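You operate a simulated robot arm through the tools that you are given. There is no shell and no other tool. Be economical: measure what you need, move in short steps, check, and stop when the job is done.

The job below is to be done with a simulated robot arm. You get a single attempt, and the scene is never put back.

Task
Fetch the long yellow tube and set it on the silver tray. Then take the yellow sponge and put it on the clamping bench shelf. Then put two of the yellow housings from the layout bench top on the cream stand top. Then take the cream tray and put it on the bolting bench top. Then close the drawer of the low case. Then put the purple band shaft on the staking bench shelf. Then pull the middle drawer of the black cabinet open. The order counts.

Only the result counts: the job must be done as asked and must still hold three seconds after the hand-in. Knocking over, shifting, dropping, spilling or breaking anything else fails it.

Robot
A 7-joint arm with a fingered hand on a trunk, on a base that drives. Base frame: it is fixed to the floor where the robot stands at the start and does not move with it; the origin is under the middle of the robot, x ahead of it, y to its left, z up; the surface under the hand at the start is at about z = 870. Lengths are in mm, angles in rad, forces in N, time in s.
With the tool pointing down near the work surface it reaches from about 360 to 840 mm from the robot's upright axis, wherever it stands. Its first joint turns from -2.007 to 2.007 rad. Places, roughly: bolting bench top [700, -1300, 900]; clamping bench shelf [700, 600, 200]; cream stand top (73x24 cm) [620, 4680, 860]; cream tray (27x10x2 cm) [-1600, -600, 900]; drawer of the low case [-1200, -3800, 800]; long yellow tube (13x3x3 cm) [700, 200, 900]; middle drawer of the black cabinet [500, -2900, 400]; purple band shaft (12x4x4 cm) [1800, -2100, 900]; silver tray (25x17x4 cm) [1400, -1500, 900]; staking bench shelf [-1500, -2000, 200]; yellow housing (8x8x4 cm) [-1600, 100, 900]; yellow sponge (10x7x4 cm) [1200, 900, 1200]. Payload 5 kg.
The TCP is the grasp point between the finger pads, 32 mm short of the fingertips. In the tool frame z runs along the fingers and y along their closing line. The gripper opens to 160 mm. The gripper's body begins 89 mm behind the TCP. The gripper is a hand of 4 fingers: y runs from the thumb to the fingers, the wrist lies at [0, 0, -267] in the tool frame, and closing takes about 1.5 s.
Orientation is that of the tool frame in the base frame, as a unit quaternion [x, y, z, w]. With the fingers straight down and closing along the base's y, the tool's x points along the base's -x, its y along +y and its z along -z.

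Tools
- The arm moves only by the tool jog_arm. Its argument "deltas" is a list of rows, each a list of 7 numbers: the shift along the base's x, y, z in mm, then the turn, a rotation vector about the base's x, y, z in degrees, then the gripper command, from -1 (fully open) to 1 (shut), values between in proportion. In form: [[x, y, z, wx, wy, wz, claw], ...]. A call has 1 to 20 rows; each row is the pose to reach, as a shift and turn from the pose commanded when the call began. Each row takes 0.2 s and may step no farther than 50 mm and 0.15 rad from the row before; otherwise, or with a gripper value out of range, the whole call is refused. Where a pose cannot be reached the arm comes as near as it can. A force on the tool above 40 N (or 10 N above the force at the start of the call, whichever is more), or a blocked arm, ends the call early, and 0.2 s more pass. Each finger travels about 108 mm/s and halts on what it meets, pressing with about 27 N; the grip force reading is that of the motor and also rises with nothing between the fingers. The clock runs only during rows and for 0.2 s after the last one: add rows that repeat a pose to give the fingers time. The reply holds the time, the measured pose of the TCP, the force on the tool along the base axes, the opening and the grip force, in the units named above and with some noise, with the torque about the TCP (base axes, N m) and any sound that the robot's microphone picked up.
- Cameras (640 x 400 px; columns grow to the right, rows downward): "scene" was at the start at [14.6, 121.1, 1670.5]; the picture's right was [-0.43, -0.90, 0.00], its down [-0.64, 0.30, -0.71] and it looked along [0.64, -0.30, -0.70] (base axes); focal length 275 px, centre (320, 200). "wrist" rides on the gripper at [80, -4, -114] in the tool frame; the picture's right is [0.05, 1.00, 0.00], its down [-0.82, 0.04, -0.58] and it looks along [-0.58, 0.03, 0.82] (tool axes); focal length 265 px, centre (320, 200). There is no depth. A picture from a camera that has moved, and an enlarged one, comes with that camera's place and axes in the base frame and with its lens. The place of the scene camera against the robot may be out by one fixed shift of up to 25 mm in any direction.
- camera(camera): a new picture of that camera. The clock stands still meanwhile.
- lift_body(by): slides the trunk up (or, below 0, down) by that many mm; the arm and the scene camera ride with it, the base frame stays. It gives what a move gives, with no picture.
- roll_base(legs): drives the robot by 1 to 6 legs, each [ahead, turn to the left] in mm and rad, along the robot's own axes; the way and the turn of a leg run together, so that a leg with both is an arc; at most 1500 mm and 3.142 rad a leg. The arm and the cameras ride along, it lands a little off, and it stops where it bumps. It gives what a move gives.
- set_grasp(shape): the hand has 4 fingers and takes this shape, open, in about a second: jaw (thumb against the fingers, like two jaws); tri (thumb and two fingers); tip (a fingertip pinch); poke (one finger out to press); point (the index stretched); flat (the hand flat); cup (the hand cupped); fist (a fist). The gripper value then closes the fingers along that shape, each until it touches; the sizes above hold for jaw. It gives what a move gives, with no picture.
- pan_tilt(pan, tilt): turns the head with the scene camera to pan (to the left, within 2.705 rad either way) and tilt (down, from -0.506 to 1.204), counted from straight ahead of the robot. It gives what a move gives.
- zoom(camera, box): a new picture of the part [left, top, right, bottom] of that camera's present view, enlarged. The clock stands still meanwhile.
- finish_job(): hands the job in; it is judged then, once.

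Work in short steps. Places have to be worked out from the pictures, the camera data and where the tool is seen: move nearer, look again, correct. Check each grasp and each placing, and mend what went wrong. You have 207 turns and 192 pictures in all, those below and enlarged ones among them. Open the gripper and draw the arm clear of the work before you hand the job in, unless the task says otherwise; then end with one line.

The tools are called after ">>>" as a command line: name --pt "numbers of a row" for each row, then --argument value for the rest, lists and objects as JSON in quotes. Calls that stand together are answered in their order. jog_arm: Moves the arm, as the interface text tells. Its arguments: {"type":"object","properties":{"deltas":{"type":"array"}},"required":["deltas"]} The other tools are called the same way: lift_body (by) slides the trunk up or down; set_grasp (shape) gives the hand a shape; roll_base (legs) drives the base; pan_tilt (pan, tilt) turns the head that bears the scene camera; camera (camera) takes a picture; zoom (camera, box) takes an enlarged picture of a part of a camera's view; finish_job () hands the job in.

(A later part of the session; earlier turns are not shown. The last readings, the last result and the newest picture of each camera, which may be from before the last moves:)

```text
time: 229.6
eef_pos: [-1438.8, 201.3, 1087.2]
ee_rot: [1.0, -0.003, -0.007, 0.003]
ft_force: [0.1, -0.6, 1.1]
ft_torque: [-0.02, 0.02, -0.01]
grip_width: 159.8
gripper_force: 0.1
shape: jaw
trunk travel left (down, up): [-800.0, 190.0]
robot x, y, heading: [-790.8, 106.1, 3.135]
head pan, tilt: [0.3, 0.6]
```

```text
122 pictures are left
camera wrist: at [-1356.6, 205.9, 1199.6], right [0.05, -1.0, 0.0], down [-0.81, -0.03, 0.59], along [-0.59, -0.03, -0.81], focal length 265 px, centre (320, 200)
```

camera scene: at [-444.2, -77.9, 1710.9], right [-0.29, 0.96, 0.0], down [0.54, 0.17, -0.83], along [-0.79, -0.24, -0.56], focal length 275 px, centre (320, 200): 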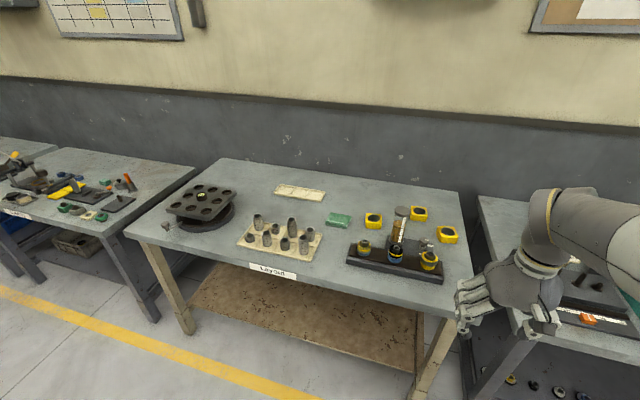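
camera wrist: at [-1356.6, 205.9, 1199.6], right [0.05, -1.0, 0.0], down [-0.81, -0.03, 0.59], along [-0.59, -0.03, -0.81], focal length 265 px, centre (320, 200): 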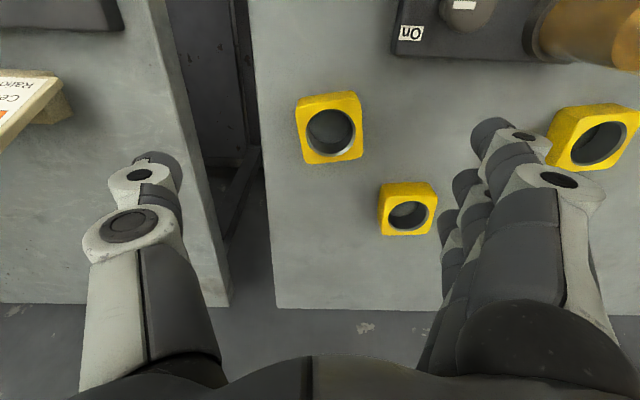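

Housing H3 is at [-1469, 188], turned about 8°. I align, descend and close.

>>> jog_arm --pt "-15 -7 -40 0 0 4 -1" --pt "-30 -13 -80 0 0 8 -1" --pt "-30 -13 -120 0 0 8 -0.6" --pt "-30 -13 -155 0 0 8 -0.6" --pt "-30 -13 -178 0 0 8 -0.6" --pt "-30 -13 -178 0 0 8 0" --pt "-30 -13 -178 0 0 8 0.5" --pt "-30 -13 -178 0 0 8 1" --pt "-30 -13 -178 0 0 8 1" --pt "-30 -13 -178 0 0 8 1"

>>> camera --camera "wrist"

```text
time: 231.8
eef_pos: [-1465.8, 189.2, 911.6]
ee_rot: [0.998, 0.067, -0.006, 0.003]
ft_force: [-0.7, -0.1, -0.8]
ft_torque: [-0.01, 0.0, 0.02]
grip_width: 66.7
gripper_force: 26.8
shape: jaw
trunk travel left (down, up): [-800.0, 190.0]
robot x, y, heading: [-789.4, 108.2, 3.132]
head pan, tilt: [0.3, 0.6]
```

```text
121 pictures are left
camera wrist: at [-1385.7, 205.0, 1023.8], right [0.18, -0.98, 0.01], down [-0.8, -0.15, 0.59], along [-0.58, -0.11, -0.81], focal length 265 px, centre (320, 200)
```

wrist: 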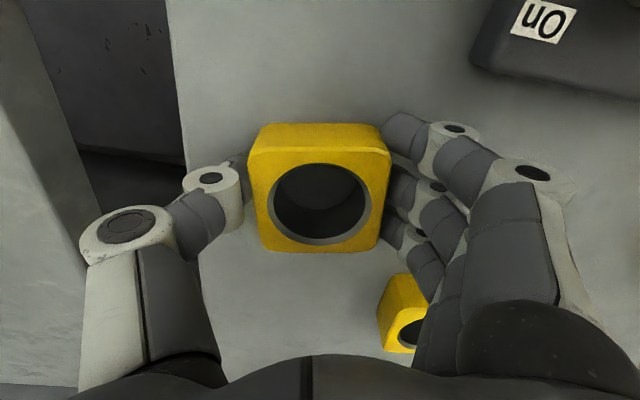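

Gripped (67 mm). I lift, retract and back the base off.

>>> jog_arm --pt "0 0 40 0 0 0 1" --pt "0 0 85 0 0 0 1" --pt "10 0 130 0 0 0 1" --pt "30 0 175 0 0 0 1" --pt "60 0 215 0 0 0 1" --pt "100 0 240 0 0 0 1" --pt "145 -15 260 0 0 0 1" --pt "190 -30 270 0 0 0 1" --pt "230 -50 270 0 0 0 1"

>>> roll_base --legs '[[-380, 0], [0, -1.565], [1450, 0], [900, 0]]'

>>> pan_tilt --pan 0.2 --tilt 0.5

>>> camera --camera "scene"

```text
refused: row 7 steps farther than a row can; nothing moved
```

```text
time: 233.2
eef_pos: [-1340.5, 188.4, 913.9]
ee_rot: [0.998, 0.067, -0.02, 0.001]
ft_force: [-4.6, 0.3, -3.1]
ft_torque: [0.04, 0.02, -0.18]
grip_width: 66.4
gripper_force: 27.3
shape: jaw
trunk travel left (down, up): [-800.0, 190.0]
robot x, y, heading: [-651.2, 102.9, 3.135]
head pan, tilt: [0.3, 0.6]
stopped in leg 1: the force on the tool passed its limit at 79 N (the readings are from after the stop); the commanded pose is now the measured one
```

```text
time: 233.9
eef_pos: [-1339.2, 188.4, 915.0]
ee_rot: [0.998, 0.066, -0.019, 0.001]
ft_force: [-6.9, 0.4, -3.3]
ft_torque: [0.05, 0.1, -0.28]
grip_width: 66.2
gripper_force: 26.9
shape: jaw
trunk travel left (down, up): [-800.0, 190.0]
robot x, y, heading: [-654.2, 107.0, 3.135]
head pan, tilt: [0.201, 0.499]
```

```text
120 pictures are left
camera scene: at [-683.7, -68.8, 1719.9], right [-0.19, 0.98, 0.0], down [0.47, 0.09, -0.88], along [-0.86, -0.17, -0.48], focal length 275 px, centre (320, 200)
```

scene: 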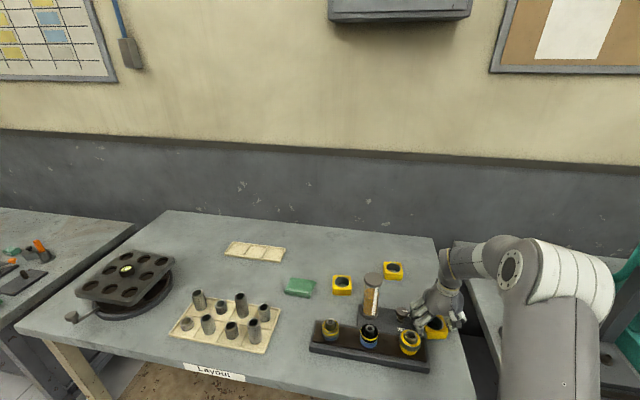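

I chained a drive after a refused jog – a mistake: the housing was dragged ~125 mm on the bench. I check what was touched.

>>> zoom --camera "scene" --box '[290, 240, 490, 390]'

>>> camera --camera "wrist"

```text
2.67 times, centred on (390, 315) of scene
camera zoom: at [-683.7, -68.8, 1719.9], right [-0.19, 0.98, 0.0], down [0.47, 0.09, -0.88], along [-0.86, -0.17, -0.48], focal length 733 px, centre (133, -107)
```

zoom: 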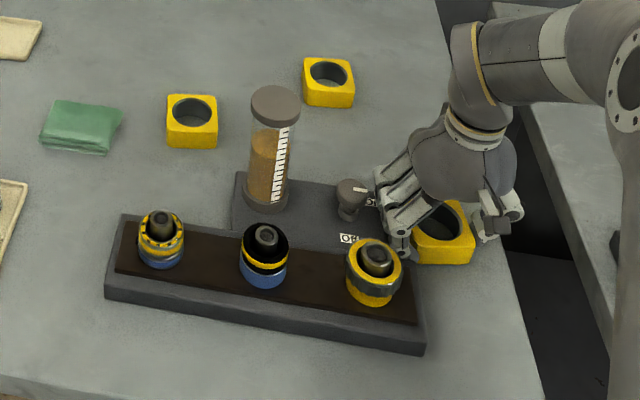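

```text
118 pictures are left
camera wrist: at [-1256.6, 204.2, 1025.3], right [0.18, -0.98, 0.0], down [-0.78, -0.15, 0.61], along [-0.6, -0.11, -0.79], focal length 265 px, centre (320, 200)
```

wrist: 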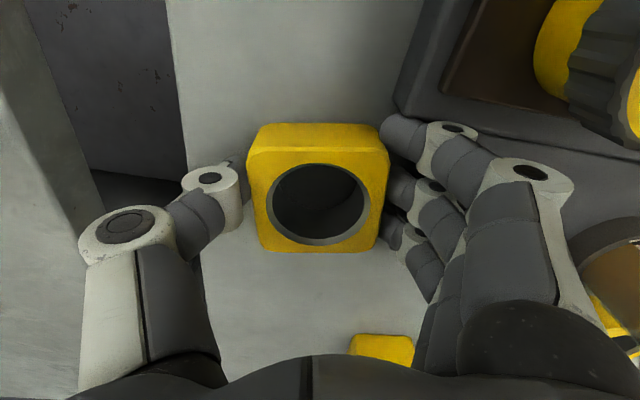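

The bar, panel and timer look unmoved (positions agree with before within error). I free the hand slightly and lift straight up.

>>> jog_arm --pt "-8 4 2 0 0 0 1" --pt "-10 6 25 0 0 0 1" --pt "-10 6 65 0 0 0 1" --pt "-10 6 105 0 0 0 1" --pt "-10 6 145 0 0 0 1" --pt "0 6 185 0 0 0 1" --pt "30 0 215 0 0 0 1" --pt "60 -5 245 0 0 0 1"

>>> camera --camera "wrist"

>>> zoom --camera "scene" --box '[290, 240, 490, 390]'

```text
time: 235.7
eef_pos: [-1275.8, 182.6, 1160.8]
ee_rot: [0.997, 0.068, -0.019, 0.002]
ft_force: [0.3, 0.3, -2.6]
ft_torque: [0.0, 0.02, 0.01]
grip_width: 66.4
gripper_force: 27.0
shape: jaw
trunk travel left (down, up): [-800.0, 190.0]
robot x, y, heading: [-649.0, 107.1, 3.134]
head pan, tilt: [0.201, 0.499]
```

```text
117 pictures are left
camera wrist: at [-1193.9, 199.7, 1271.2], right [0.19, -0.98, 0.0], down [-0.78, -0.15, 0.61], along [-0.6, -0.11, -0.79], focal length 265 px, centre (320, 200)
```

wrist: 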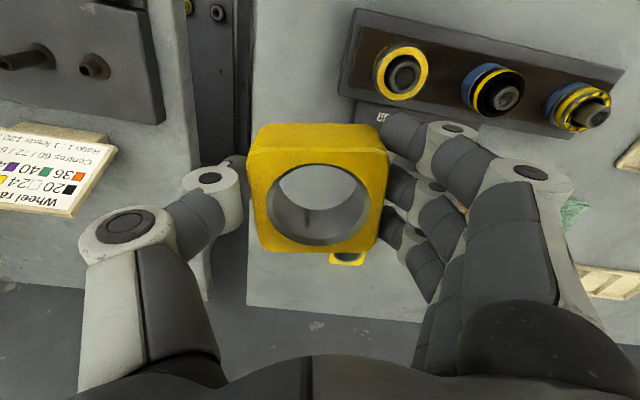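

```text
2.67 times, centred on (390, 315) of scene
camera zoom: at [-680.9, -69.3, 1719.9], right [-0.19, 0.98, 0.0], down [0.47, 0.09, -0.88], along [-0.86, -0.17, -0.48], focal length 733 px, centre (133, -107)
```

zoom: 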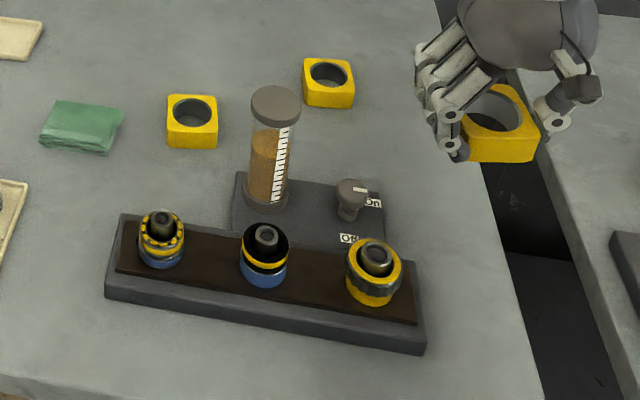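

All else stands as before. I draw the arm in, then drive up the aisle as separate steps.

>>> jog_arm --pt "45 -8 5 0 0 0 1" --pt "90 -16 10 0 0 0 1" --pt "135 -24 10 0 0 0 1" --pt "180 -32 10 0 0 0 1" --pt "200 -40 10 0 0 0 1"

>>> roll_base --legs '[[-250, 0], [0, -1.565], [1450, 0], [900, 0]]'

>>> pan_tilt --pan 0.1 --tilt 0.5

>>> camera --camera "scene"

```text
time: 236.9
eef_pos: [-1076.7, 141.9, 1167.9]
ee_rot: [0.998, 0.067, -0.019, 0.001]
ft_force: [-0.7, -0.3, -2.2]
ft_torque: [-0.05, -0.04, 0.01]
grip_width: 66.4
gripper_force: 26.9
shape: jaw
trunk travel left (down, up): [-800.0, 190.0]
robot x, y, heading: [-656.1, 102.7, 3.131]
head pan, tilt: [0.201, 0.499]
```

```text
time: 253.7
eef_pos: [-378.6, 2886.8, 1169.4]
ee_rot: [0.757, -0.653, -0.014, -0.012]
ft_force: [0.1, 0.0, -3.0]
ft_torque: [-0.03, -0.03, -0.02]
grip_width: 66.2
gripper_force: 26.9
shape: jaw
trunk travel left (down, up): [-800.0, 190.0]
robot x, y, heading: [-410.5, 2455.3, 1.574]
head pan, tilt: [0.201, 0.499]
```

```text
time: 254.4
eef_pos: [-378.5, 2887.6, 1169.4]
ee_rot: [0.757, -0.653, -0.015, -0.013]
ft_force: [-0.7, 1.1, -2.5]
ft_torque: [-0.03, 0.01, -0.03]
grip_width: 66.1
gripper_force: 27.2
shape: jaw
trunk travel left (down, up): [-800.0, 190.0]
robot x, y, heading: [-409.9, 2458.5, 1.578]
head pan, tilt: [0.099, 0.499]
```

```text
115 pictures are left
camera scene: at [-573.9, 2490.3, 1720.0], right [0.99, 0.1, 0.0], down [0.05, -0.48, -0.88], along [-0.09, 0.87, -0.48], focal length 275 px, centre (320, 200)
```

scene: 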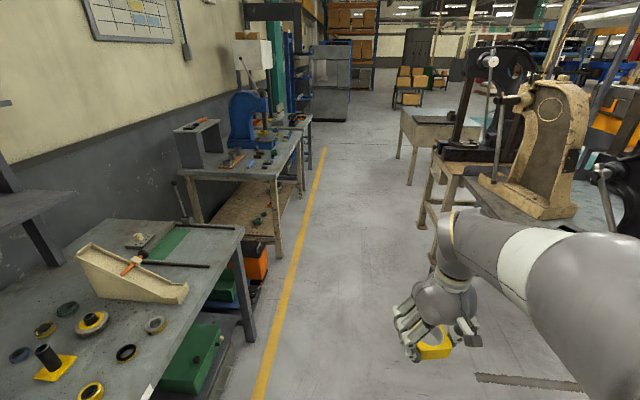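

The stand must be further along on the right, near the presses. I drive nearer and look right.

>>> roll_base --legs '[[1200, 0]]'

>>> pan_tilt --pan -0.9 --tilt 0.4

>>> camera --camera "scene"

```text
time: 260.4
eef_pos: [-425.0, 4087.4, 1169.8]
ee_rot: [0.771, -0.637, -0.015, -0.013]
ft_force: [-0.6, 0.3, -3.2]
ft_torque: [-0.05, -0.02, 0.04]
grip_width: 66.3
gripper_force: 27.0
shape: jaw
trunk travel left (down, up): [-800.0, 190.0]
robot x, y, heading: [-437.4, 3657.6, 1.617]
head pan, tilt: [0.099, 0.499]
```

```text
time: 261.7
eef_pos: [-424.5, 4087.7, 1169.5]
ee_rot: [0.771, -0.637, -0.015, -0.012]
ft_force: [-0.5, -0.1, -2.6]
ft_torque: [-0.05, 0.05, 0.0]
grip_width: 66.3
gripper_force: 26.8
shape: jaw
trunk travel left (down, up): [-800.0, 190.0]
robot x, y, heading: [-436.0, 3656.8, 1.617]
head pan, tilt: [-0.901, 0.4]
```

```text
114 pictures are left
camera scene: at [-521.1, 3654.0, 1729.1], right [0.66, -0.75, 0.0], down [-0.29, -0.26, -0.92], along [0.7, 0.6, -0.39], focal length 275 px, centre (320, 200)
```

scene: 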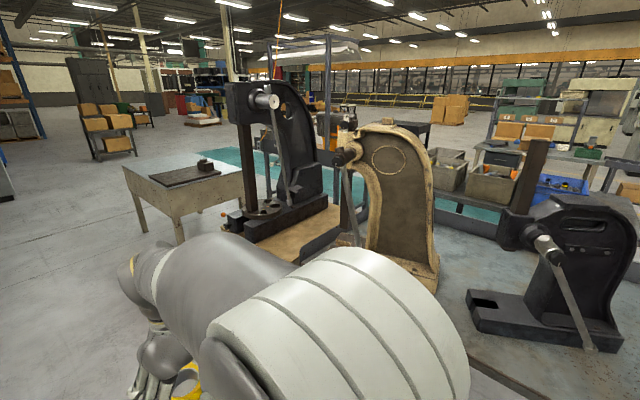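

The target [620, 4680] matches the wooden-framed stand under the black press; I drive a bit further for a clear view.

>>> roll_base --legs '[[0, -0.045], [700, 0]]'

>>> pan_tilt --pan -1.3 --tilt 0.5

>>> camera --camera "scene"

>>> pan_tilt --pan -1.9 --tilt 0.5

>>> camera --camera "scene"

```text
time: 265.9
eef_pos: [-402.6, 4778.1, 1169.8]
ee_rot: [0.755, -0.655, -0.014, -0.012]
ft_force: [0.7, 0.5, -2.5]
ft_torque: [-0.03, 0.01, -0.01]
grip_width: 66.0
gripper_force: 27.3
shape: jaw
trunk travel left (down, up): [-800.0, 190.0]
robot x, y, heading: [-438.1, 4351.2, 1.566]
head pan, tilt: [-0.901, 0.4]
```

```text
time: 266.8
eef_pos: [-402.5, 4776.3, 1169.5]
ee_rot: [0.755, -0.655, -0.014, -0.013]
ft_force: [-0.8, -0.5, -2.8]
ft_torque: [-0.02, -0.02, -0.04]
grip_width: 65.9
gripper_force: 27.3
shape: jaw
trunk travel left (down, up): [-800.0, 190.0]
robot x, y, heading: [-435.6, 4353.8, 1.565]
head pan, tilt: [-1.3, 0.499]
```

```text
113 pictures are left
camera scene: at [-504.9, 4315.9, 1720.0], right [0.27, -0.96, 0.0], down [-0.46, -0.13, -0.88], along [0.85, 0.23, -0.48], focal length 275 px, centre (320, 200)
```

scene: 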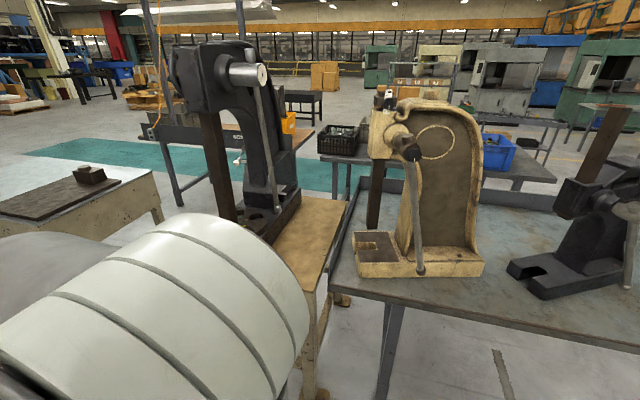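

```text
time: 267.8
eef_pos: [-403.0, 4777.5, 1169.5]
ee_rot: [0.756, -0.655, -0.014, -0.013]
ft_force: [0.2, 0.7, -2.9]
ft_torque: [-0.02, -0.04, 0.01]
grip_width: 66.1
gripper_force: 27.2
shape: jaw
trunk travel left (down, up): [-800.0, 190.0]
robot x, y, heading: [-435.6, 4352.1, 1.569]
head pan, tilt: [-1.901, 0.499]
```

```text
112 pictures are left
camera scene: at [-506.6, 4262.1, 1720.0], right [-0.33, -0.95, 0.0], down [-0.45, 0.16, -0.88], along [0.83, -0.29, -0.48], focal length 275 px, centre (320, 200)
```

scene: 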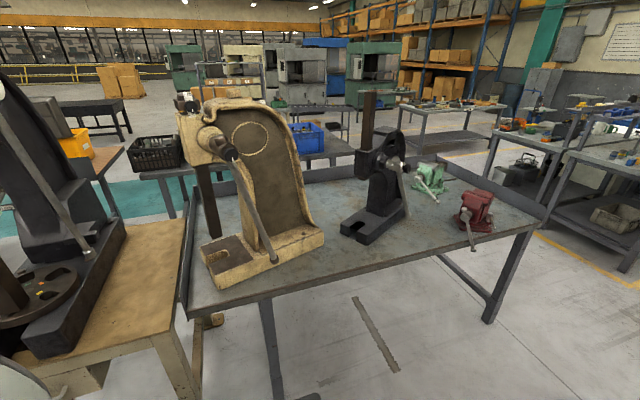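

The tan-topped stand's free strip spans x≈220–980, y≈4550–4840 (press beyond y 4850). I square up in front of it at y≈4640.

>>> roll_base --legs '[[290, 0], [0, -1.569]]'

>>> pan_tilt --pan 0.3 --tilt 0.7

>>> camera --camera "scene"

```text
time: 273.6
eef_pos: [-11.4, 4621.6, 1169.3]
ee_rot: [-0.075, 0.997, 0.002, 0.02]
ft_force: [0.7, -0.5, -2.2]
ft_torque: [0.01, 0.04, 0.01]
grip_width: 66.1
gripper_force: 26.6
shape: jaw
trunk travel left (down, up): [-800.0, 190.0]
robot x, y, heading: [-434.7, 4651.7, 0.01]
head pan, tilt: [-1.901, 0.499]
```

```text
time: 275.7
eef_pos: [-9.5, 4621.5, 1170.2]
ee_rot: [-0.075, 0.997, 0.001, 0.019]
ft_force: [-0.2, -0.5, -3.1]
ft_torque: [0.02, 0.04, 0.0]
grip_width: 65.9
gripper_force: 27.2
shape: jaw
trunk travel left (down, up): [-800.0, 190.0]
robot x, y, heading: [-434.0, 4649.7, 0.008]
head pan, tilt: [0.3, 0.7]
```

```text
111 pictures are left
camera scene: at [-414.9, 4832.7, 1702.3], right [0.3, -0.95, 0.0], down [-0.61, -0.19, -0.76], along [0.73, 0.23, -0.64], focal length 275 px, centre (320, 200)
```

scene: 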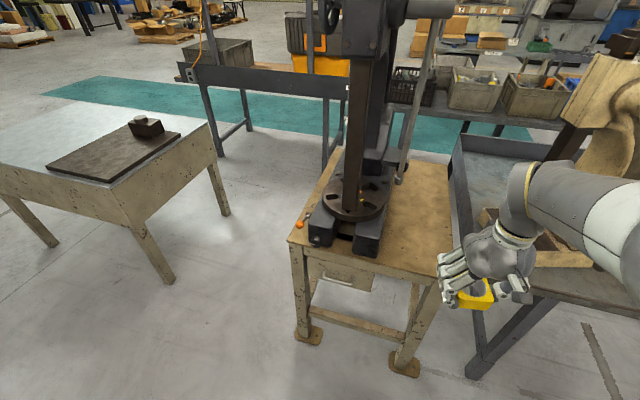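

Free strip is y≈4590–4810 with the press lever tip near y≈4800. I roll forward 180 and bring the housing over [460, 4685].

>>> roll_base --legs '[[180, 0]]'

>>> jog_arm --pt "30 10 0 0 0 0 1" --pt "70 20 0 0 0 0 1" --pt "110 30 0 0 0 0 1" --pt "150 38 0 0 0 0 1" --pt "190 46 -10 0 0 0 1" --pt "230 54 -30 0 0 0 1" --pt "260 60 -60 0 0 0 1" --pt "280 64 -100 0 0 0 1" --pt "280 64 -100 0 0 0 1"

>>> camera --camera "wrist"

>>> camera --camera "scene"

```text
time: 277.2
eef_pos: [166.8, 4623.7, 1168.8]
ee_rot: [-0.076, 0.997, 0.001, 0.018]
ft_force: [1.9, -0.5, -2.5]
ft_torque: [0.01, 0.07, 0.0]
grip_width: 65.8
gripper_force: 27.3
shape: jaw
trunk travel left (down, up): [-800.0, 190.0]
robot x, y, heading: [-258.0, 4657.0, 0.009]
head pan, tilt: [0.3, 0.7]
```

```text
time: 279.2
eef_pos: [443.7, 4690.4, 1069.7]
ee_rot: [-0.075, 0.997, 0.001, 0.018]
ft_force: [0.5, 0.0, -2.5]
ft_torque: [-0.04, -0.01, -0.01]
grip_width: 65.6
gripper_force: 27.3
shape: jaw
trunk travel left (down, up): [-800.0, 190.0]
robot x, y, heading: [-260.5, 4653.6, 0.009]
head pan, tilt: [0.3, 0.7]
```

```text
110 pictures are left
camera wrist: at [360.2, 4673.8, 1180.9], right [-0.2, 0.98, 0.0], down [0.78, 0.16, 0.61], along [0.6, 0.12, -0.79], focal length 265 px, centre (320, 200)
```

wrist: 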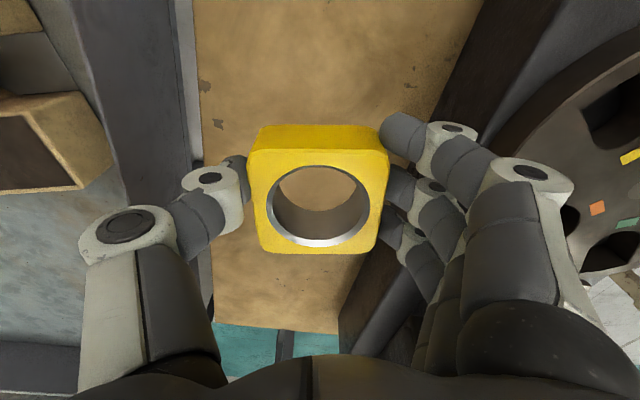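

```text
109 pictures are left
camera scene: at [-239.9, 4834.1, 1702.3], right [0.3, -0.95, 0.0], down [-0.61, -0.2, -0.77], along [0.73, 0.23, -0.64], focal length 275 px, centre (320, 200)
```

scene: 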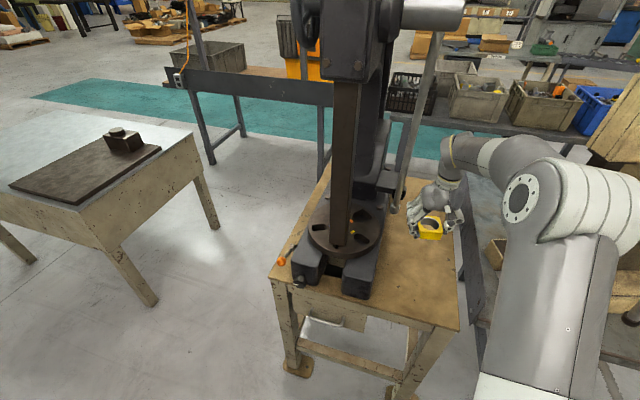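

I'm centred in the strip. I lower until contact.

>>> jog_arm --pt "10 -10 -45 0 0 0 1" --pt "15 -12 -90 0 0 0 1" --pt "15 -12 -130 0 0 0 1" --pt "15 -12 -150 0 0 0 1" --pt "15 -12 -158 0 0 0 1" --pt "15 -12 -164 0 0 0 1" --pt "15 -12 -170 0 0 0 1" --pt "15 -12 -176 0 0 0 1"

>>> camera --camera "wrist"

```text
time: 281.0
eef_pos: [461.3, 4676.6, 899.5]
ee_rot: [-0.076, 0.997, 0.002, 0.024]
ft_force: [-1.8, -1.2, 36.3]
ft_torque: [0.14, 0.17, 0.06]
grip_width: 66.3
gripper_force: 27.2
shape: jaw
trunk travel left (down, up): [-800.0, 190.0]
robot x, y, heading: [-258.6, 4654.8, 0.013]
head pan, tilt: [0.3, 0.7]
```

```text
108 pictures are left
camera wrist: at [377.2, 4660.7, 1008.9], right [-0.2, 0.98, 0.0], down [0.77, 0.16, 0.62], along [0.6, 0.12, -0.79], focal length 265 px, centre (320, 200)
```

wrist: 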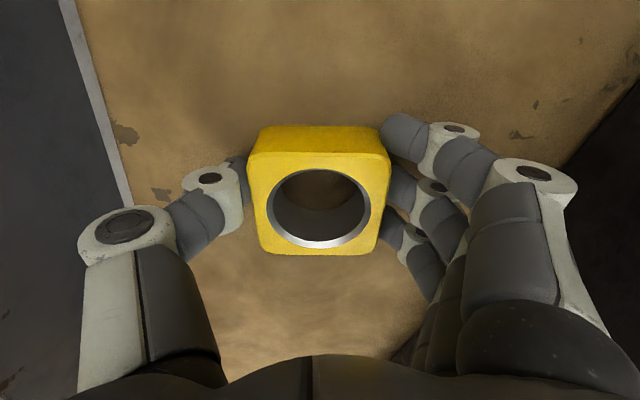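

Firm contact at z≈900. I release and rise, then check.

>>> jog_arm --pt "0 0 2 0 0 0 0" --pt "0 0 4 0 0 0 -0.2" --pt "0 0 4 0 0 0 -0.25" --pt "0 0 4 0 0 0 -0.25" --pt "0 0 30 0 0 0 -0.25" --pt "0 0 75 0 0 0 -0.25" --pt "0 0 120 0 0 0 -0.25" --pt "-30 0 160 0 0 0 -0.25"

>>> camera --camera "wrist"

```text
time: 282.8
eef_pos: [429.2, 4677.4, 1055.0]
ee_rot: [-0.077, 0.997, 0.001, 0.019]
ft_force: [-0.4, 0.2, 0.8]
ft_torque: [0.0, -0.06, -0.01]
grip_width: 99.3
gripper_force: 0.0
shape: jaw
trunk travel left (down, up): [-800.0, 190.0]
robot x, y, heading: [-258.6, 4652.2, 0.01]
head pan, tilt: [0.3, 0.7]
```

```text
107 pictures are left
camera wrist: at [345.0, 4661.5, 1165.1], right [-0.2, 0.98, 0.0], down [0.78, 0.16, 0.61], along [0.6, 0.12, -0.79], focal length 265 px, centre (320, 200)
```

wrist: 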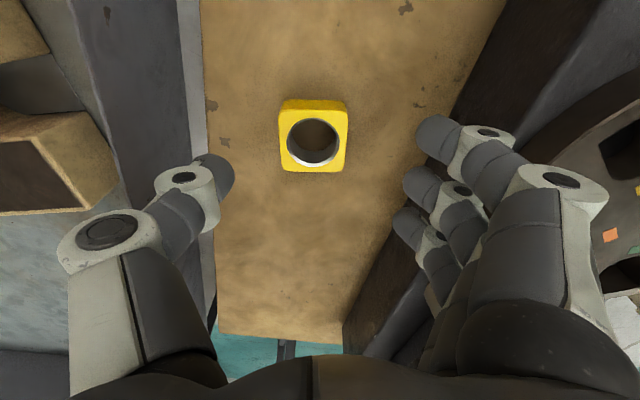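

H3 stands on the stand. I retract, straighten the hand, and drive back for the second housing.

>>> jog_arm --pt "-40 -5 20 0 0.5 -2 -0.25" --pt "-85 -10 40 0 1 -4 -0.25" --pt "-130 -15 55 0 1.5 -6 -0.25" --pt "-175 -20 70 0 2.2 -8.8 -0.25" --pt "-220 -25 80 0 2.2 -8.8 -0.25" --pt "-260 -25 85 0 2.2 -8.8 -0.25"

>>> roll_base --legs '[[-180, 0], [0, -1.58], [1450, 0], [1450, 0]]'

```text
time: 284.2
eef_pos: [167.8, 4650.1, 1138.5]
ee_rot: [0.001, 1.0, 0.001, 0.001]
ft_force: [-0.7, -0.3, 0.9]
ft_torque: [0.0, -0.04, 0.02]
grip_width: 99.7
gripper_force: 0.1
shape: jaw
trunk travel left (down, up): [-800.0, 190.0]
robot x, y, heading: [-260.8, 4648.3, 0.012]
head pan, tilt: [0.3, 0.7]
```

```text
time: 303.1
eef_pos: [-438.4, 1331.1, 1138.0]
ee_rot: [0.708, 0.706, 0.001, 0.001]
ft_force: [0.2, 0.2, -0.7]
ft_torque: [0.0, 0.0, -0.01]
grip_width: 99.5
gripper_force: 0.0
shape: jaw
trunk travel left (down, up): [-800.0, 190.0]
robot x, y, heading: [-435.5, 1763.5, -1.569]
head pan, tilt: [0.3, 0.7]
```

On course at (-435, 1763); I continue to y≈-95 and face the layout bench.

>>> roll_base --legs '[[1450, 0], [410, 0], [0, -1.572], [340, 0]]'

>>> camera --camera "wrist"

>>> camera --camera "scene"

```text
time: 318.1
eef_pos: [-1204.5, -80.4, 1138.7]
ee_rot: [1.0, -0.01, 0.0, 0.002]
ft_force: [-0.5, -0.9, -0.1]
ft_torque: [-0.02, -0.05, -0.03]
grip_width: 99.5
gripper_force: 0.1
shape: jaw
trunk travel left (down, up): [-800.0, 190.0]
robot x, y, heading: [-776.7, -89.0, 3.133]
head pan, tilt: [0.3, 0.7]
```

```text
106 pictures are left
camera wrist: at [-1125.7, -76.2, 1251.3], right [0.03, -1.0, 0.0], down [-0.82, -0.02, 0.58], along [-0.58, -0.02, -0.82], focal length 265 px, centre (320, 200)
```

wrist: 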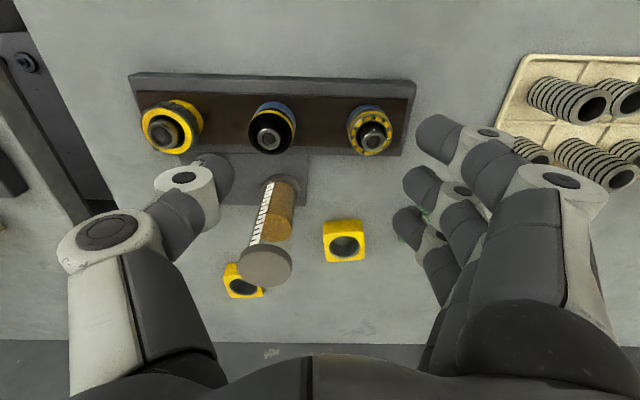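

```text
105 pictures are left
camera scene: at [-798.8, -271.8, 1702.2], right [-0.29, 0.96, 0.0], down [0.62, 0.18, -0.76], along [-0.73, -0.22, -0.64], focal length 275 px, centre (320, 200)
```

scene: 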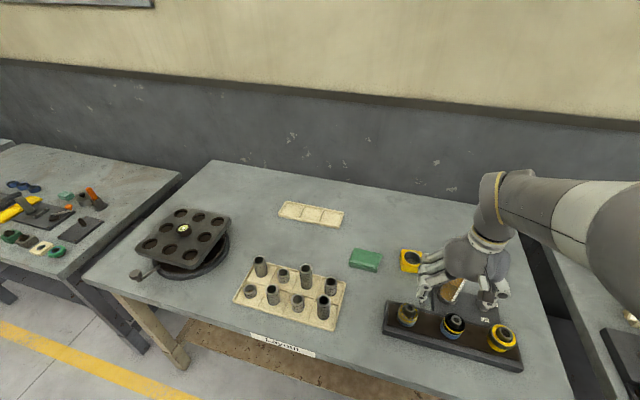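

The timer stands too close beside H1, so I choose H2 at about [-1577, 72], free on all sides. I hover over it, passing high.

>>> jog_arm --pt "-20 40 10 0 0 0 -0.6" --pt "-40 80 15 0 0 0 -0.6" --pt "-65 120 15 0 0 0 -0.6" --pt "-105 145 15 0 0 0 -0.6" --pt "-150 155 15 0 0 0 -0.6" --pt "-195 155 10 0 0 0 -0.6" --pt "-240 155 0 0 0 0 -0.6" --pt "-285 155 -10 0 0 0 -0.6" --pt "-325 155 -25 0 0 0 -0.6" --pt "-345 155 -50 0 0 0 -0.6" --pt "-345 155 -50 0 0 0 -0.6"

>>> camera --camera "wrist"

```text
time: 320.5
eef_pos: [-1548.8, 73.5, 1088.4]
ee_rot: [1.0, -0.01, 0.0, 0.002]
ft_force: [-0.1, -0.8, 0.8]
ft_torque: [0.01, 0.04, 0.0]
grip_width: 127.6
gripper_force: 0.1
shape: jaw
trunk travel left (down, up): [-800.0, 190.0]
robot x, y, heading: [-780.1, -90.0, 3.136]
head pan, tilt: [0.3, 0.7]
```

```text
104 pictures are left
camera wrist: at [-1469.3, 78.0, 1202.4], right [0.03, -1.0, 0.0], down [-0.82, -0.02, 0.58], along [-0.58, -0.02, -0.82], focal length 265 px, centre (320, 200)
```

wrist: 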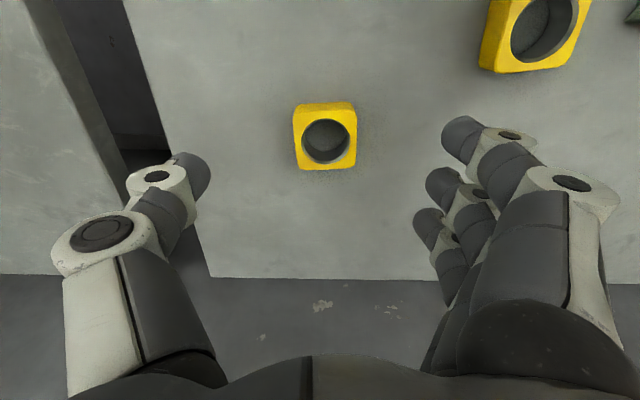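

H2 at [-1585, 68], square to the hand. I descend and close.

>>> jog_arm --pt "-15 -3 -40 0 0 0 -0.6" --pt "-34 -6 -80 0 0 0 -0.6" --pt "-34 -6 -120 0 0 0 -0.6" --pt "-34 -6 -155 0 0 0 -0.6" --pt "-34 -6 -178 0 0 0 -0.6" --pt "-34 -6 -178 0 0 0 0" --pt "-34 -6 -178 0 0 0 0.5" --pt "-34 -6 -178 0 0 0 1" --pt "-34 -6 -178 0 0 0 1" --pt "-34 -6 -178 0 0 0 1"

>>> camera --camera "wrist"

```text
time: 322.7
eef_pos: [-1584.1, 70.0, 907.7]
ee_rot: [1.0, -0.011, 0.0, 0.003]
ft_force: [0.0, 0.6, 0.6]
ft_torque: [-0.05, -0.02, 0.05]
grip_width: 66.5
gripper_force: 26.7
shape: jaw
trunk travel left (down, up): [-800.0, 190.0]
robot x, y, heading: [-773.9, -91.4, 3.137]
head pan, tilt: [0.3, 0.7]
```

```text
103 pictures are left
camera wrist: at [-1503.5, 73.4, 1022.1], right [0.03, -1.0, 0.0], down [-0.82, -0.02, 0.58], along [-0.58, -0.02, -0.82], focal length 265 px, centre (320, 200)
```

wrist: 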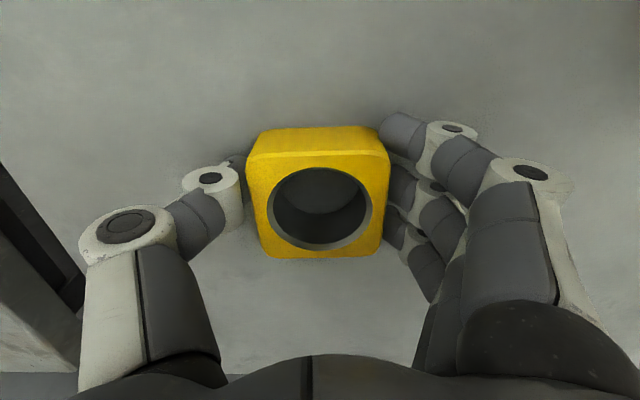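

Gripped. I lift and retract over a high path.

>>> jog_arm --pt "0 0 40 0 0 0 1" --pt "5 5 85 0 0 0 1" --pt "10 10 130 0 0 0 1" --pt "30 15 170 0 0 0 1" --pt "55 20 210 0 0 0 1" --pt "85 20 240 0 0 0 1" --pt "130 20 250 0 0 0 1" --pt "175 15 255 0 0 0 1" --pt "220 5 255 0 0 0 1" --pt "260 -15 255 0 0 0 1" --pt "300 -40 255 0 0 0 1" --pt "335 -70 255 0 0 0 1" --pt "365 -100 255 0 0 0 1"

>>> camera --camera "wrist"

```text
time: 325.5
eef_pos: [-1217.6, -33.6, 1164.7]
ee_rot: [1.0, -0.01, -0.001, 0.001]
ft_force: [0.8, -0.6, -2.3]
ft_torque: [0.01, -0.01, -0.03]
grip_width: 66.4
gripper_force: 27.0
shape: jaw
trunk travel left (down, up): [-800.0, 190.0]
robot x, y, heading: [-775.6, -91.1, 3.128]
head pan, tilt: [0.3, 0.7]
```

```text
102 pictures are left
camera wrist: at [-1137.8, -28.7, 1278.8], right [0.03, -1.0, 0.0], down [-0.82, -0.03, 0.58], along [-0.58, -0.02, -0.82], focal length 265 px, centre (320, 200)
```

wrist: 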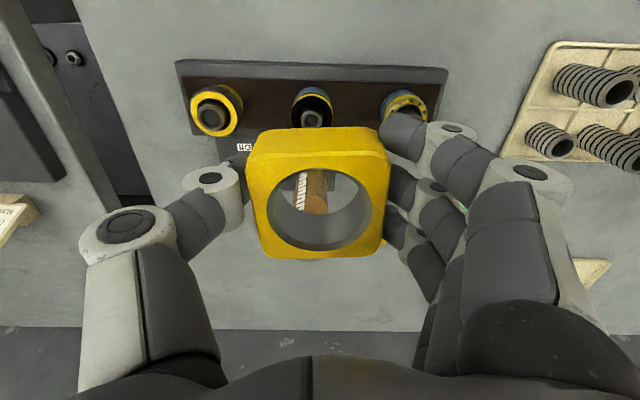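

Held and clear. I drive back to the stand (reverse, turn, up the aisle).

>>> roll_base --legs '[[-340, 0], [0, -1.557], [1450, 0], [1450, 0], [1450, 0]]'

```text
time: 352.0
eef_pos: [-302.7, 4709.9, 1164.4]
ee_rot: [-0.702, 0.713, 0.001, -0.001]
ft_force: [0.1, 0.6, -3.6]
ft_torque: [-0.06, -0.02, 0.01]
grip_width: 66.5
gripper_force: 27.3
shape: jaw
trunk travel left (down, up): [-800.0, 190.0]
robot x, y, heading: [-356.7, 4262.0, 1.565]
head pan, tilt: [0.3, 0.7]
```

I go 390 mm further, turn to face the stand and close in to x≈-258.

>>> roll_base --legs '[[390, 0], [0, -1.56], [100, 0]]'

>>> camera --camera "wrist"

>>> camera --camera "scene"

```text
time: 359.0
eef_pos: [189.6, 4612.1, 1163.0]
ee_rot: [-0.004, 1.0, 0.002, -0.001]
ft_force: [-0.4, 0.6, -1.8]
ft_torque: [-0.01, 0.06, -0.04]
grip_width: 66.4
gripper_force: 26.7
shape: jaw
trunk travel left (down, up): [-800.0, 190.0]
robot x, y, heading: [-254.6, 4657.4, 0.017]
head pan, tilt: [0.3, 0.7]
```

```text
101 pictures are left
camera wrist: at [108.9, 4608.3, 1277.7], right [-0.06, 1.0, 0.0], down [0.82, 0.05, 0.58], along [0.57, 0.04, -0.82], focal length 265 px, centre (320, 200)
```

wrist: 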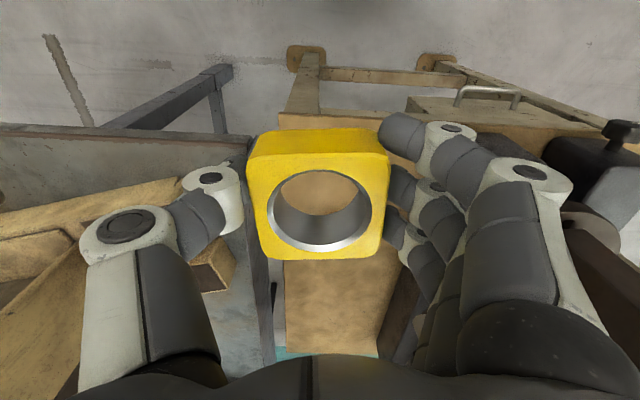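

```text
100 pictures are left
camera scene: at [-235.9, 4840.0, 1702.2], right [0.31, -0.95, 0.0], down [-0.61, -0.2, -0.76], along [0.73, 0.24, -0.65], focal length 275 px, centre (320, 200)
```

scene: 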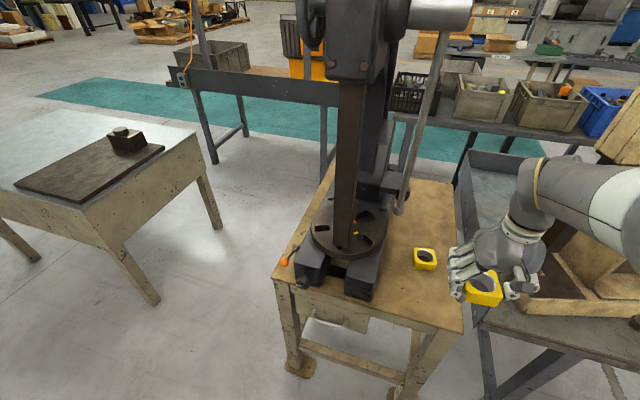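

The first housing sits at [461, 4677]; I bring the second to [335, 4680], z≈1000.

>>> jog_arm --pt "30 20 -10 0 0 0 1" --pt "70 40 -20 0 0 0 1" --pt "110 55 -40 0 0 0 1" --pt "140 68 -75 0 0 0 1" --pt "145 68 -120 0 0 0 1" --pt "145 68 -160 0 0 0 1" --pt "145 68 -160 0 0 0 1"

>>> camera --camera "wrist"

>>> zoom --camera "scene" --box '[370, 170, 530, 310]'

```text
time: 360.6
eef_pos: [334.8, 4679.7, 1003.4]
ee_rot: [-0.004, 1.0, 0.001, 0.0]
ft_force: [0.3, -0.9, -2.4]
ft_torque: [0.02, 0.01, 0.01]
grip_width: 66.2
gripper_force: 26.9
shape: jaw
trunk travel left (down, up): [-800.0, 190.0]
robot x, y, heading: [-259.3, 4657.6, 0.018]
head pan, tilt: [0.3, 0.7]
```

```text
99 pictures are left
camera wrist: at [253.7, 4676.0, 1118.1], right [-0.06, 1.0, 0.0], down [0.82, 0.05, 0.58], along [0.58, 0.04, -0.82], focal length 265 px, centre (320, 200)
```

wrist: 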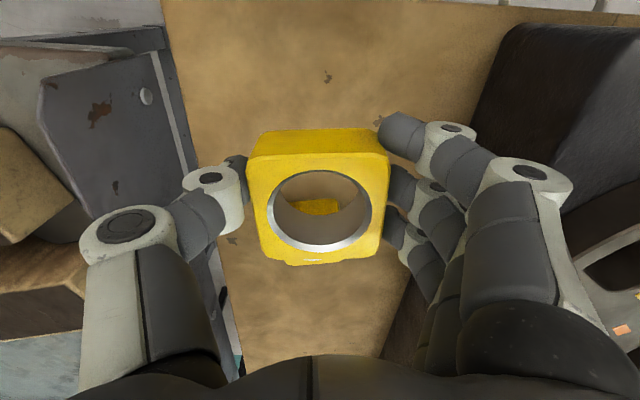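

```text
2.86 times, centred on (450, 240) of scene
camera zoom: at [-238.3, 4840.0, 1702.3], right [0.31, -0.95, 0.0], down [-0.61, -0.2, -0.76], along [0.73, 0.24, -0.64], focal length 786 px, centre (-51, 86)
```

zoom: 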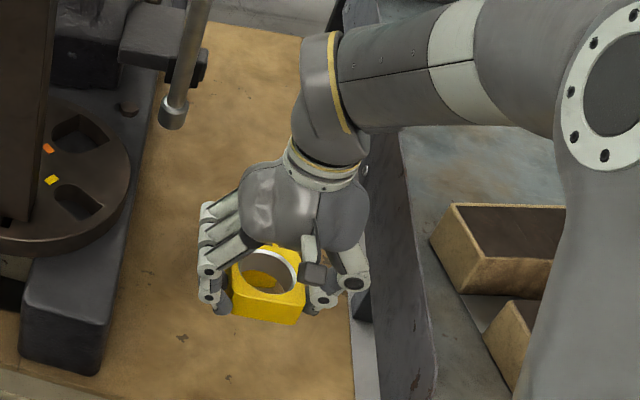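

Clear of H3. I lower to contact.

>>> jog_arm --pt "-5 0 -45 0 0 0 1" --pt "-5 0 -80 0 0 0 1" --pt "-5 0 -92 0 0 0 1" --pt "-5 0 -98 0 0 0 1" --pt "-5 0 -103 0 0 0 1" --pt "-5 0 -107 0 0 0 1"

```text
time: 362.0
eef_pos: [327.3, 4680.9, 897.5]
ee_rot: [-0.005, 1.0, 0.002, 0.0]
ft_force: [-1.5, -1.2, 5.9]
ft_torque: [0.02, 0.0, 0.0]
grip_width: 66.4
gripper_force: 26.8
shape: jaw
trunk travel left (down, up): [-800.0, 190.0]
robot x, y, heading: [-258.6, 4658.5, 0.014]
head pan, tilt: [0.3, 0.7]
```

Light contact at z≈897. I release and rise.

>>> jog_arm --pt "0 0 0 0 0 0 0" --pt "0 0 1 0 0 0 -0.2" --pt "0 0 1 0 0 0 -0.25" --pt "0 0 1 0 0 0 -0.25" --pt "0 0 30 0 0 0 -0.25" --pt "0 0 75 0 0 0 -0.25" --pt "0 0 120 0 0 0 -0.25" --pt "-30 0 160 0 0 0 -0.25" --pt "-70 0 190 0 0 0 -0.25" --pt "-110 -10 220 0 0 0 -0.25" --pt "-150 -20 245 0 0 0 -0.25"

>>> zoom --camera "scene" --box '[370, 170, 530, 310]'

```text
refused: row 10 steps farther than a row can; nothing moved
```

```text
2.86 times, centred on (450, 240) of scene
camera zoom: at [-238.8, 4839.9, 1702.4], right [0.31, -0.95, 0.0], down [-0.61, -0.2, -0.77], along [0.73, 0.24, -0.64], focal length 786 px, centre (-51, 86)
```

zoom: 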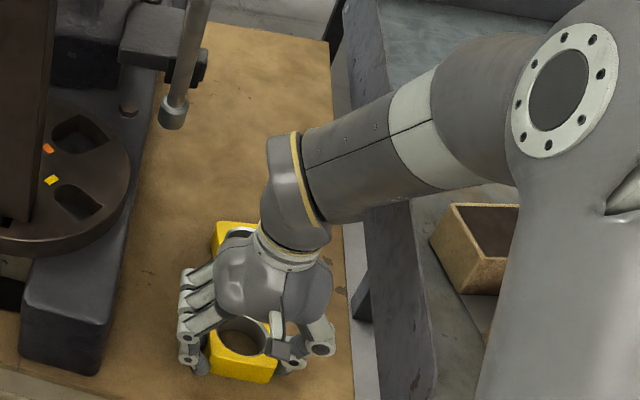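

One row was too long; I repeat with shorter steps.

>>> jog_arm --pt "0 0 0 0 0 0 0" --pt "0 0 1 0 0 0 -0.2" --pt "0 0 1 0 0 0 -0.25" --pt "0 0 1 0 0 0 -0.25" --pt "0 0 30 0 0 0 -0.25" --pt "0 0 75 0 0 0 -0.25" --pt "0 0 120 0 0 0 -0.25" --pt "-25 0 160 0 0 0 -0.25" --pt "-60 0 190 0 0 0 -0.25" --pt "-95 -10 215 0 0 0 -0.25" --pt "-130 -20 240 0 0 0 -0.25"

>>> zoom --camera "scene" --box '[370, 170, 530, 310]'

```text
time: 364.4
eef_pos: [197.3, 4661.8, 1138.2]
ee_rot: [-0.003, 1.0, 0.003, -0.001]
ft_force: [-0.8, -0.8, 0.1]
ft_torque: [0.01, 0.0, 0.03]
grip_width: 99.3
gripper_force: 0.1
shape: jaw
trunk travel left (down, up): [-800.0, 190.0]
robot x, y, heading: [-257.1, 4655.0, 0.015]
head pan, tilt: [0.3, 0.7]
```

```text
2.86 times, centred on (450, 240) of scene
camera zoom: at [-239.9, 4840.1, 1702.2], right [0.31, -0.95, 0.0], down [-0.61, -0.2, -0.77], along [0.73, 0.24, -0.64], focal length 786 px, centre (-51, 86)
```

zoom: 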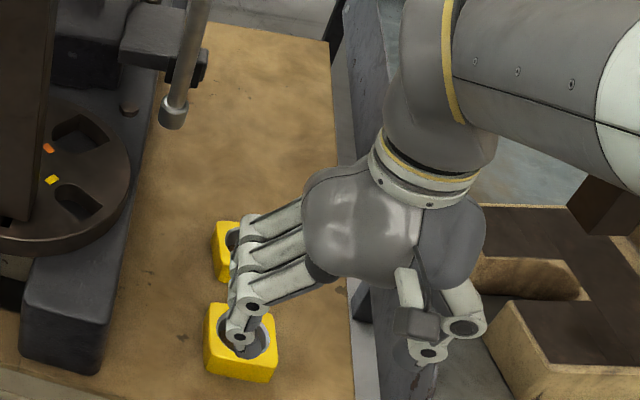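

Both housings stand on the stand. Now the cream tray (≈[-1614, -568]): I drive back down the aisle.

>>> roll_base --legs '[[-170, 0], [0, -1.586], [1450, 0], [1450, 0], [1450, 0]]'

```text
time: 390.3
eef_pos: [-490.2, -179.3, 1137.3]
ee_rot: [0.718, 0.696, 0.001, 0.001]
ft_force: [-0.1, -0.3, 0.2]
ft_torque: [0.0, -0.03, -0.02]
grip_width: 99.5
gripper_force: 0.0
shape: jaw
trunk travel left (down, up): [-800.0, 190.0]
robot x, y, heading: [-473.0, 276.2, -1.595]
head pan, tilt: [0.3, 0.7]
```

I continue to y≈-568 and face the bench.

>>> roll_base --legs '[[845, 0], [0, -1.547], [300, 0]]'

>>> camera --camera "wrist"

>>> camera --camera "scene"

```text
time: 400.1
eef_pos: [-1249.2, -532.0, 1137.7]
ee_rot: [1.0, -0.014, 0.001, 0.002]
ft_force: [0.3, -0.4, -0.9]
ft_torque: [0.01, -0.03, 0.02]
grip_width: 99.4
gripper_force: 0.0
shape: jaw
trunk travel left (down, up): [-800.0, 190.0]
robot x, y, heading: [-794.4, -543.4, 3.125]
head pan, tilt: [0.3, 0.7]
```

```text
95 pictures are left
camera wrist: at [-1167.8, -528.3, 1251.2], right [0.02, -1.0, 0.0], down [-0.82, -0.02, 0.58], along [-0.58, -0.02, -0.82], focal length 265 px, centre (320, 200)
```

wrist: 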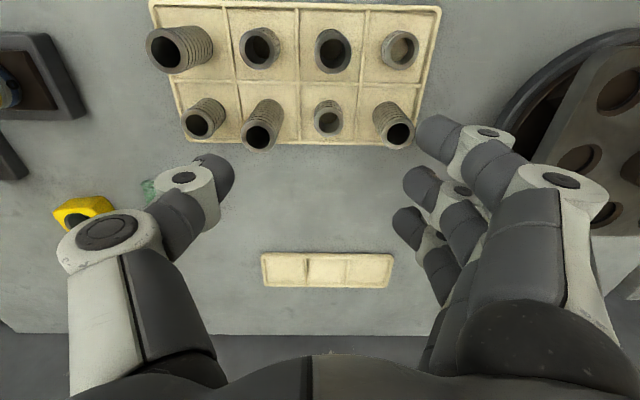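

```text
94 pictures are left
camera scene: at [-816.3, -727.7, 1702.2], right [-0.28, 0.96, 0.0], down [0.62, 0.18, -0.76], along [-0.73, -0.21, -0.64], focal length 275 px, centre (320, 200)
```

scene: 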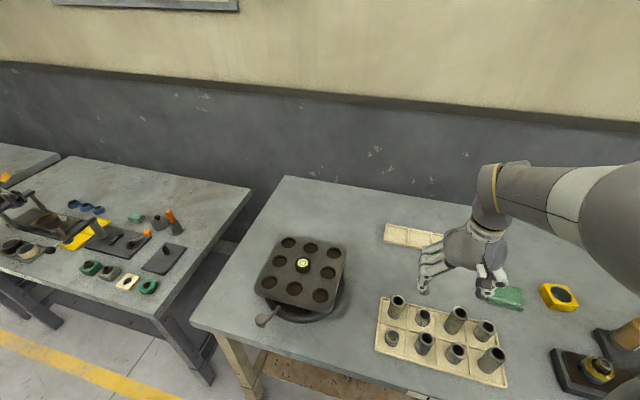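

Cream tray: centre [-1603, -554], long along y, 104 mm wide in x. I yaw the hand 90° and go over it.

>>> roll_base --legs '[[30, 0]]'

>>> jog_arm --pt "-10 0 -5 0 0 8 -0.7" --pt "-30 0 -10 0 0 16 -0.7" --pt "-50 0 -15 0 0 24 -0.7" --pt "-75 0 -20 0 0 32 -0.7" --pt "-100 -5 -30 0 0 40 -0.7" --pt "-130 -10 -40 0 0 48 -0.7" --pt "-160 -15 -50 0 0 56 -0.7" --pt "-190 -20 -60 0 0 64 -0.7" --pt "-220 -20 -70 0 0 72 -0.7" --pt "-250 -20 -80 0 0 80 -0.7" --pt "-280 -20 -90 0 0 88 -0.7" --pt "-310 -20 -100 0 0 91.5 -0.7" --pt "-310 -20 -100 0 0 91.5 -0.7"

>>> camera --camera "wrist"

```text
time: 401.0
eef_pos: [-1278.3, -531.5, 1137.3]
ee_rot: [1.0, -0.014, 0.002, 0.002]
ft_force: [-1.0, -0.5, -1.0]
ft_torque: [0.0, -0.08, -0.01]
grip_width: 99.7
gripper_force: 0.0
shape: jaw
trunk travel left (down, up): [-800.0, 190.0]
robot x, y, heading: [-822.7, -545.6, 3.124]
head pan, tilt: [0.3, 0.7]
```

```text
time: 403.8
eef_pos: [-1535.6, -555.5, 1051.4]
ee_rot: [0.746, 0.666, 0.009, 0.0]
ft_force: [1.2, -1.4, 0.5]
ft_torque: [0.12, 0.02, 0.0]
grip_width: 135.8
gripper_force: 0.1
shape: jaw
out of reach, approached as far as the arm can: row 11, 12, 13
trunk travel left (down, up): [-800.0, 190.0]
robot x, y, heading: [-817.0, -547.5, 3.121]
head pan, tilt: [0.3, 0.7]
```

```text
93 pictures are left
camera wrist: at [-1533.4, -475.5, 1164.8], right [1.0, -0.06, 0.02], down [-0.06, -0.82, 0.57], along [-0.02, -0.57, -0.82], focal length 265 px, centre (320, 200)
```

wrist: 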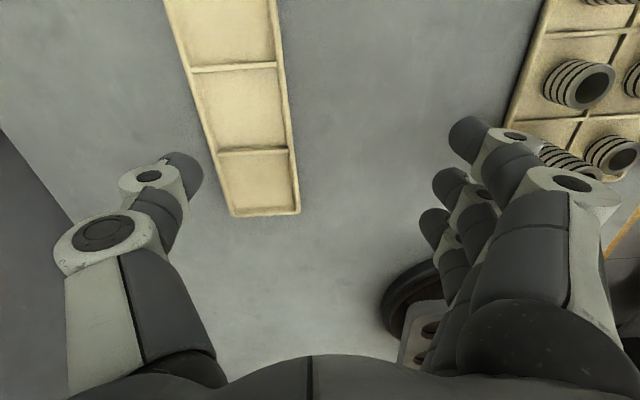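

I lower to z≈960 over the tray centre [-1609, -554] and finish the yaw.

>>> jog_arm --pt "-10 0 -40 0 0 0 -0.7" --pt "-35 0 -75 0 0 3 -0.7" --pt "-60 0 -95 0 0 6.5 -0.7" --pt "-73 0 -100 0 0 6.5 -0.7" --pt "-73 0 -100 0 0 6.5 -0.7"

>>> camera --camera "wrist"

```text
time: 405.0
eef_pos: [-1559.1, -555.9, 992.8]
ee_rot: [0.737, 0.676, 0.009, 0.0]
ft_force: [-0.2, 0.6, 0.1]
ft_torque: [0.02, -0.02, 0.02]
grip_width: 135.9
gripper_force: 0.1
shape: jaw
out of reach, approached as far as the arm can: row 2, 3, 4, 5
trunk travel left (down, up): [-800.0, 190.0]
robot x, y, heading: [-822.9, -548.0, 3.12]
head pan, tilt: [0.3, 0.7]
```

```text
92 pictures are left
camera wrist: at [-1558.4, -475.3, 1107.4], right [1.0, -0.03, 0.01], down [-0.04, -0.82, 0.57], along [-0.01, -0.57, -0.82], focal length 265 px, centre (320, 200)
```

wrist: 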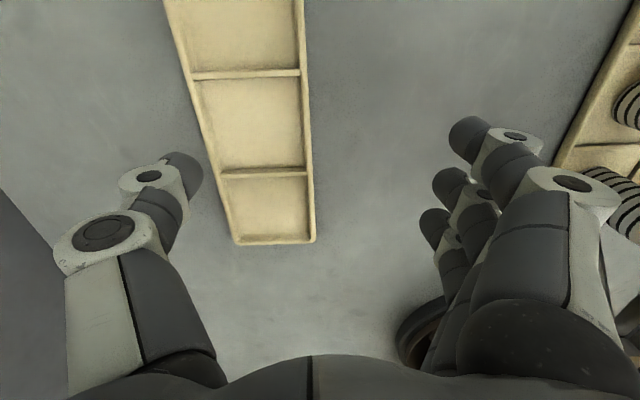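

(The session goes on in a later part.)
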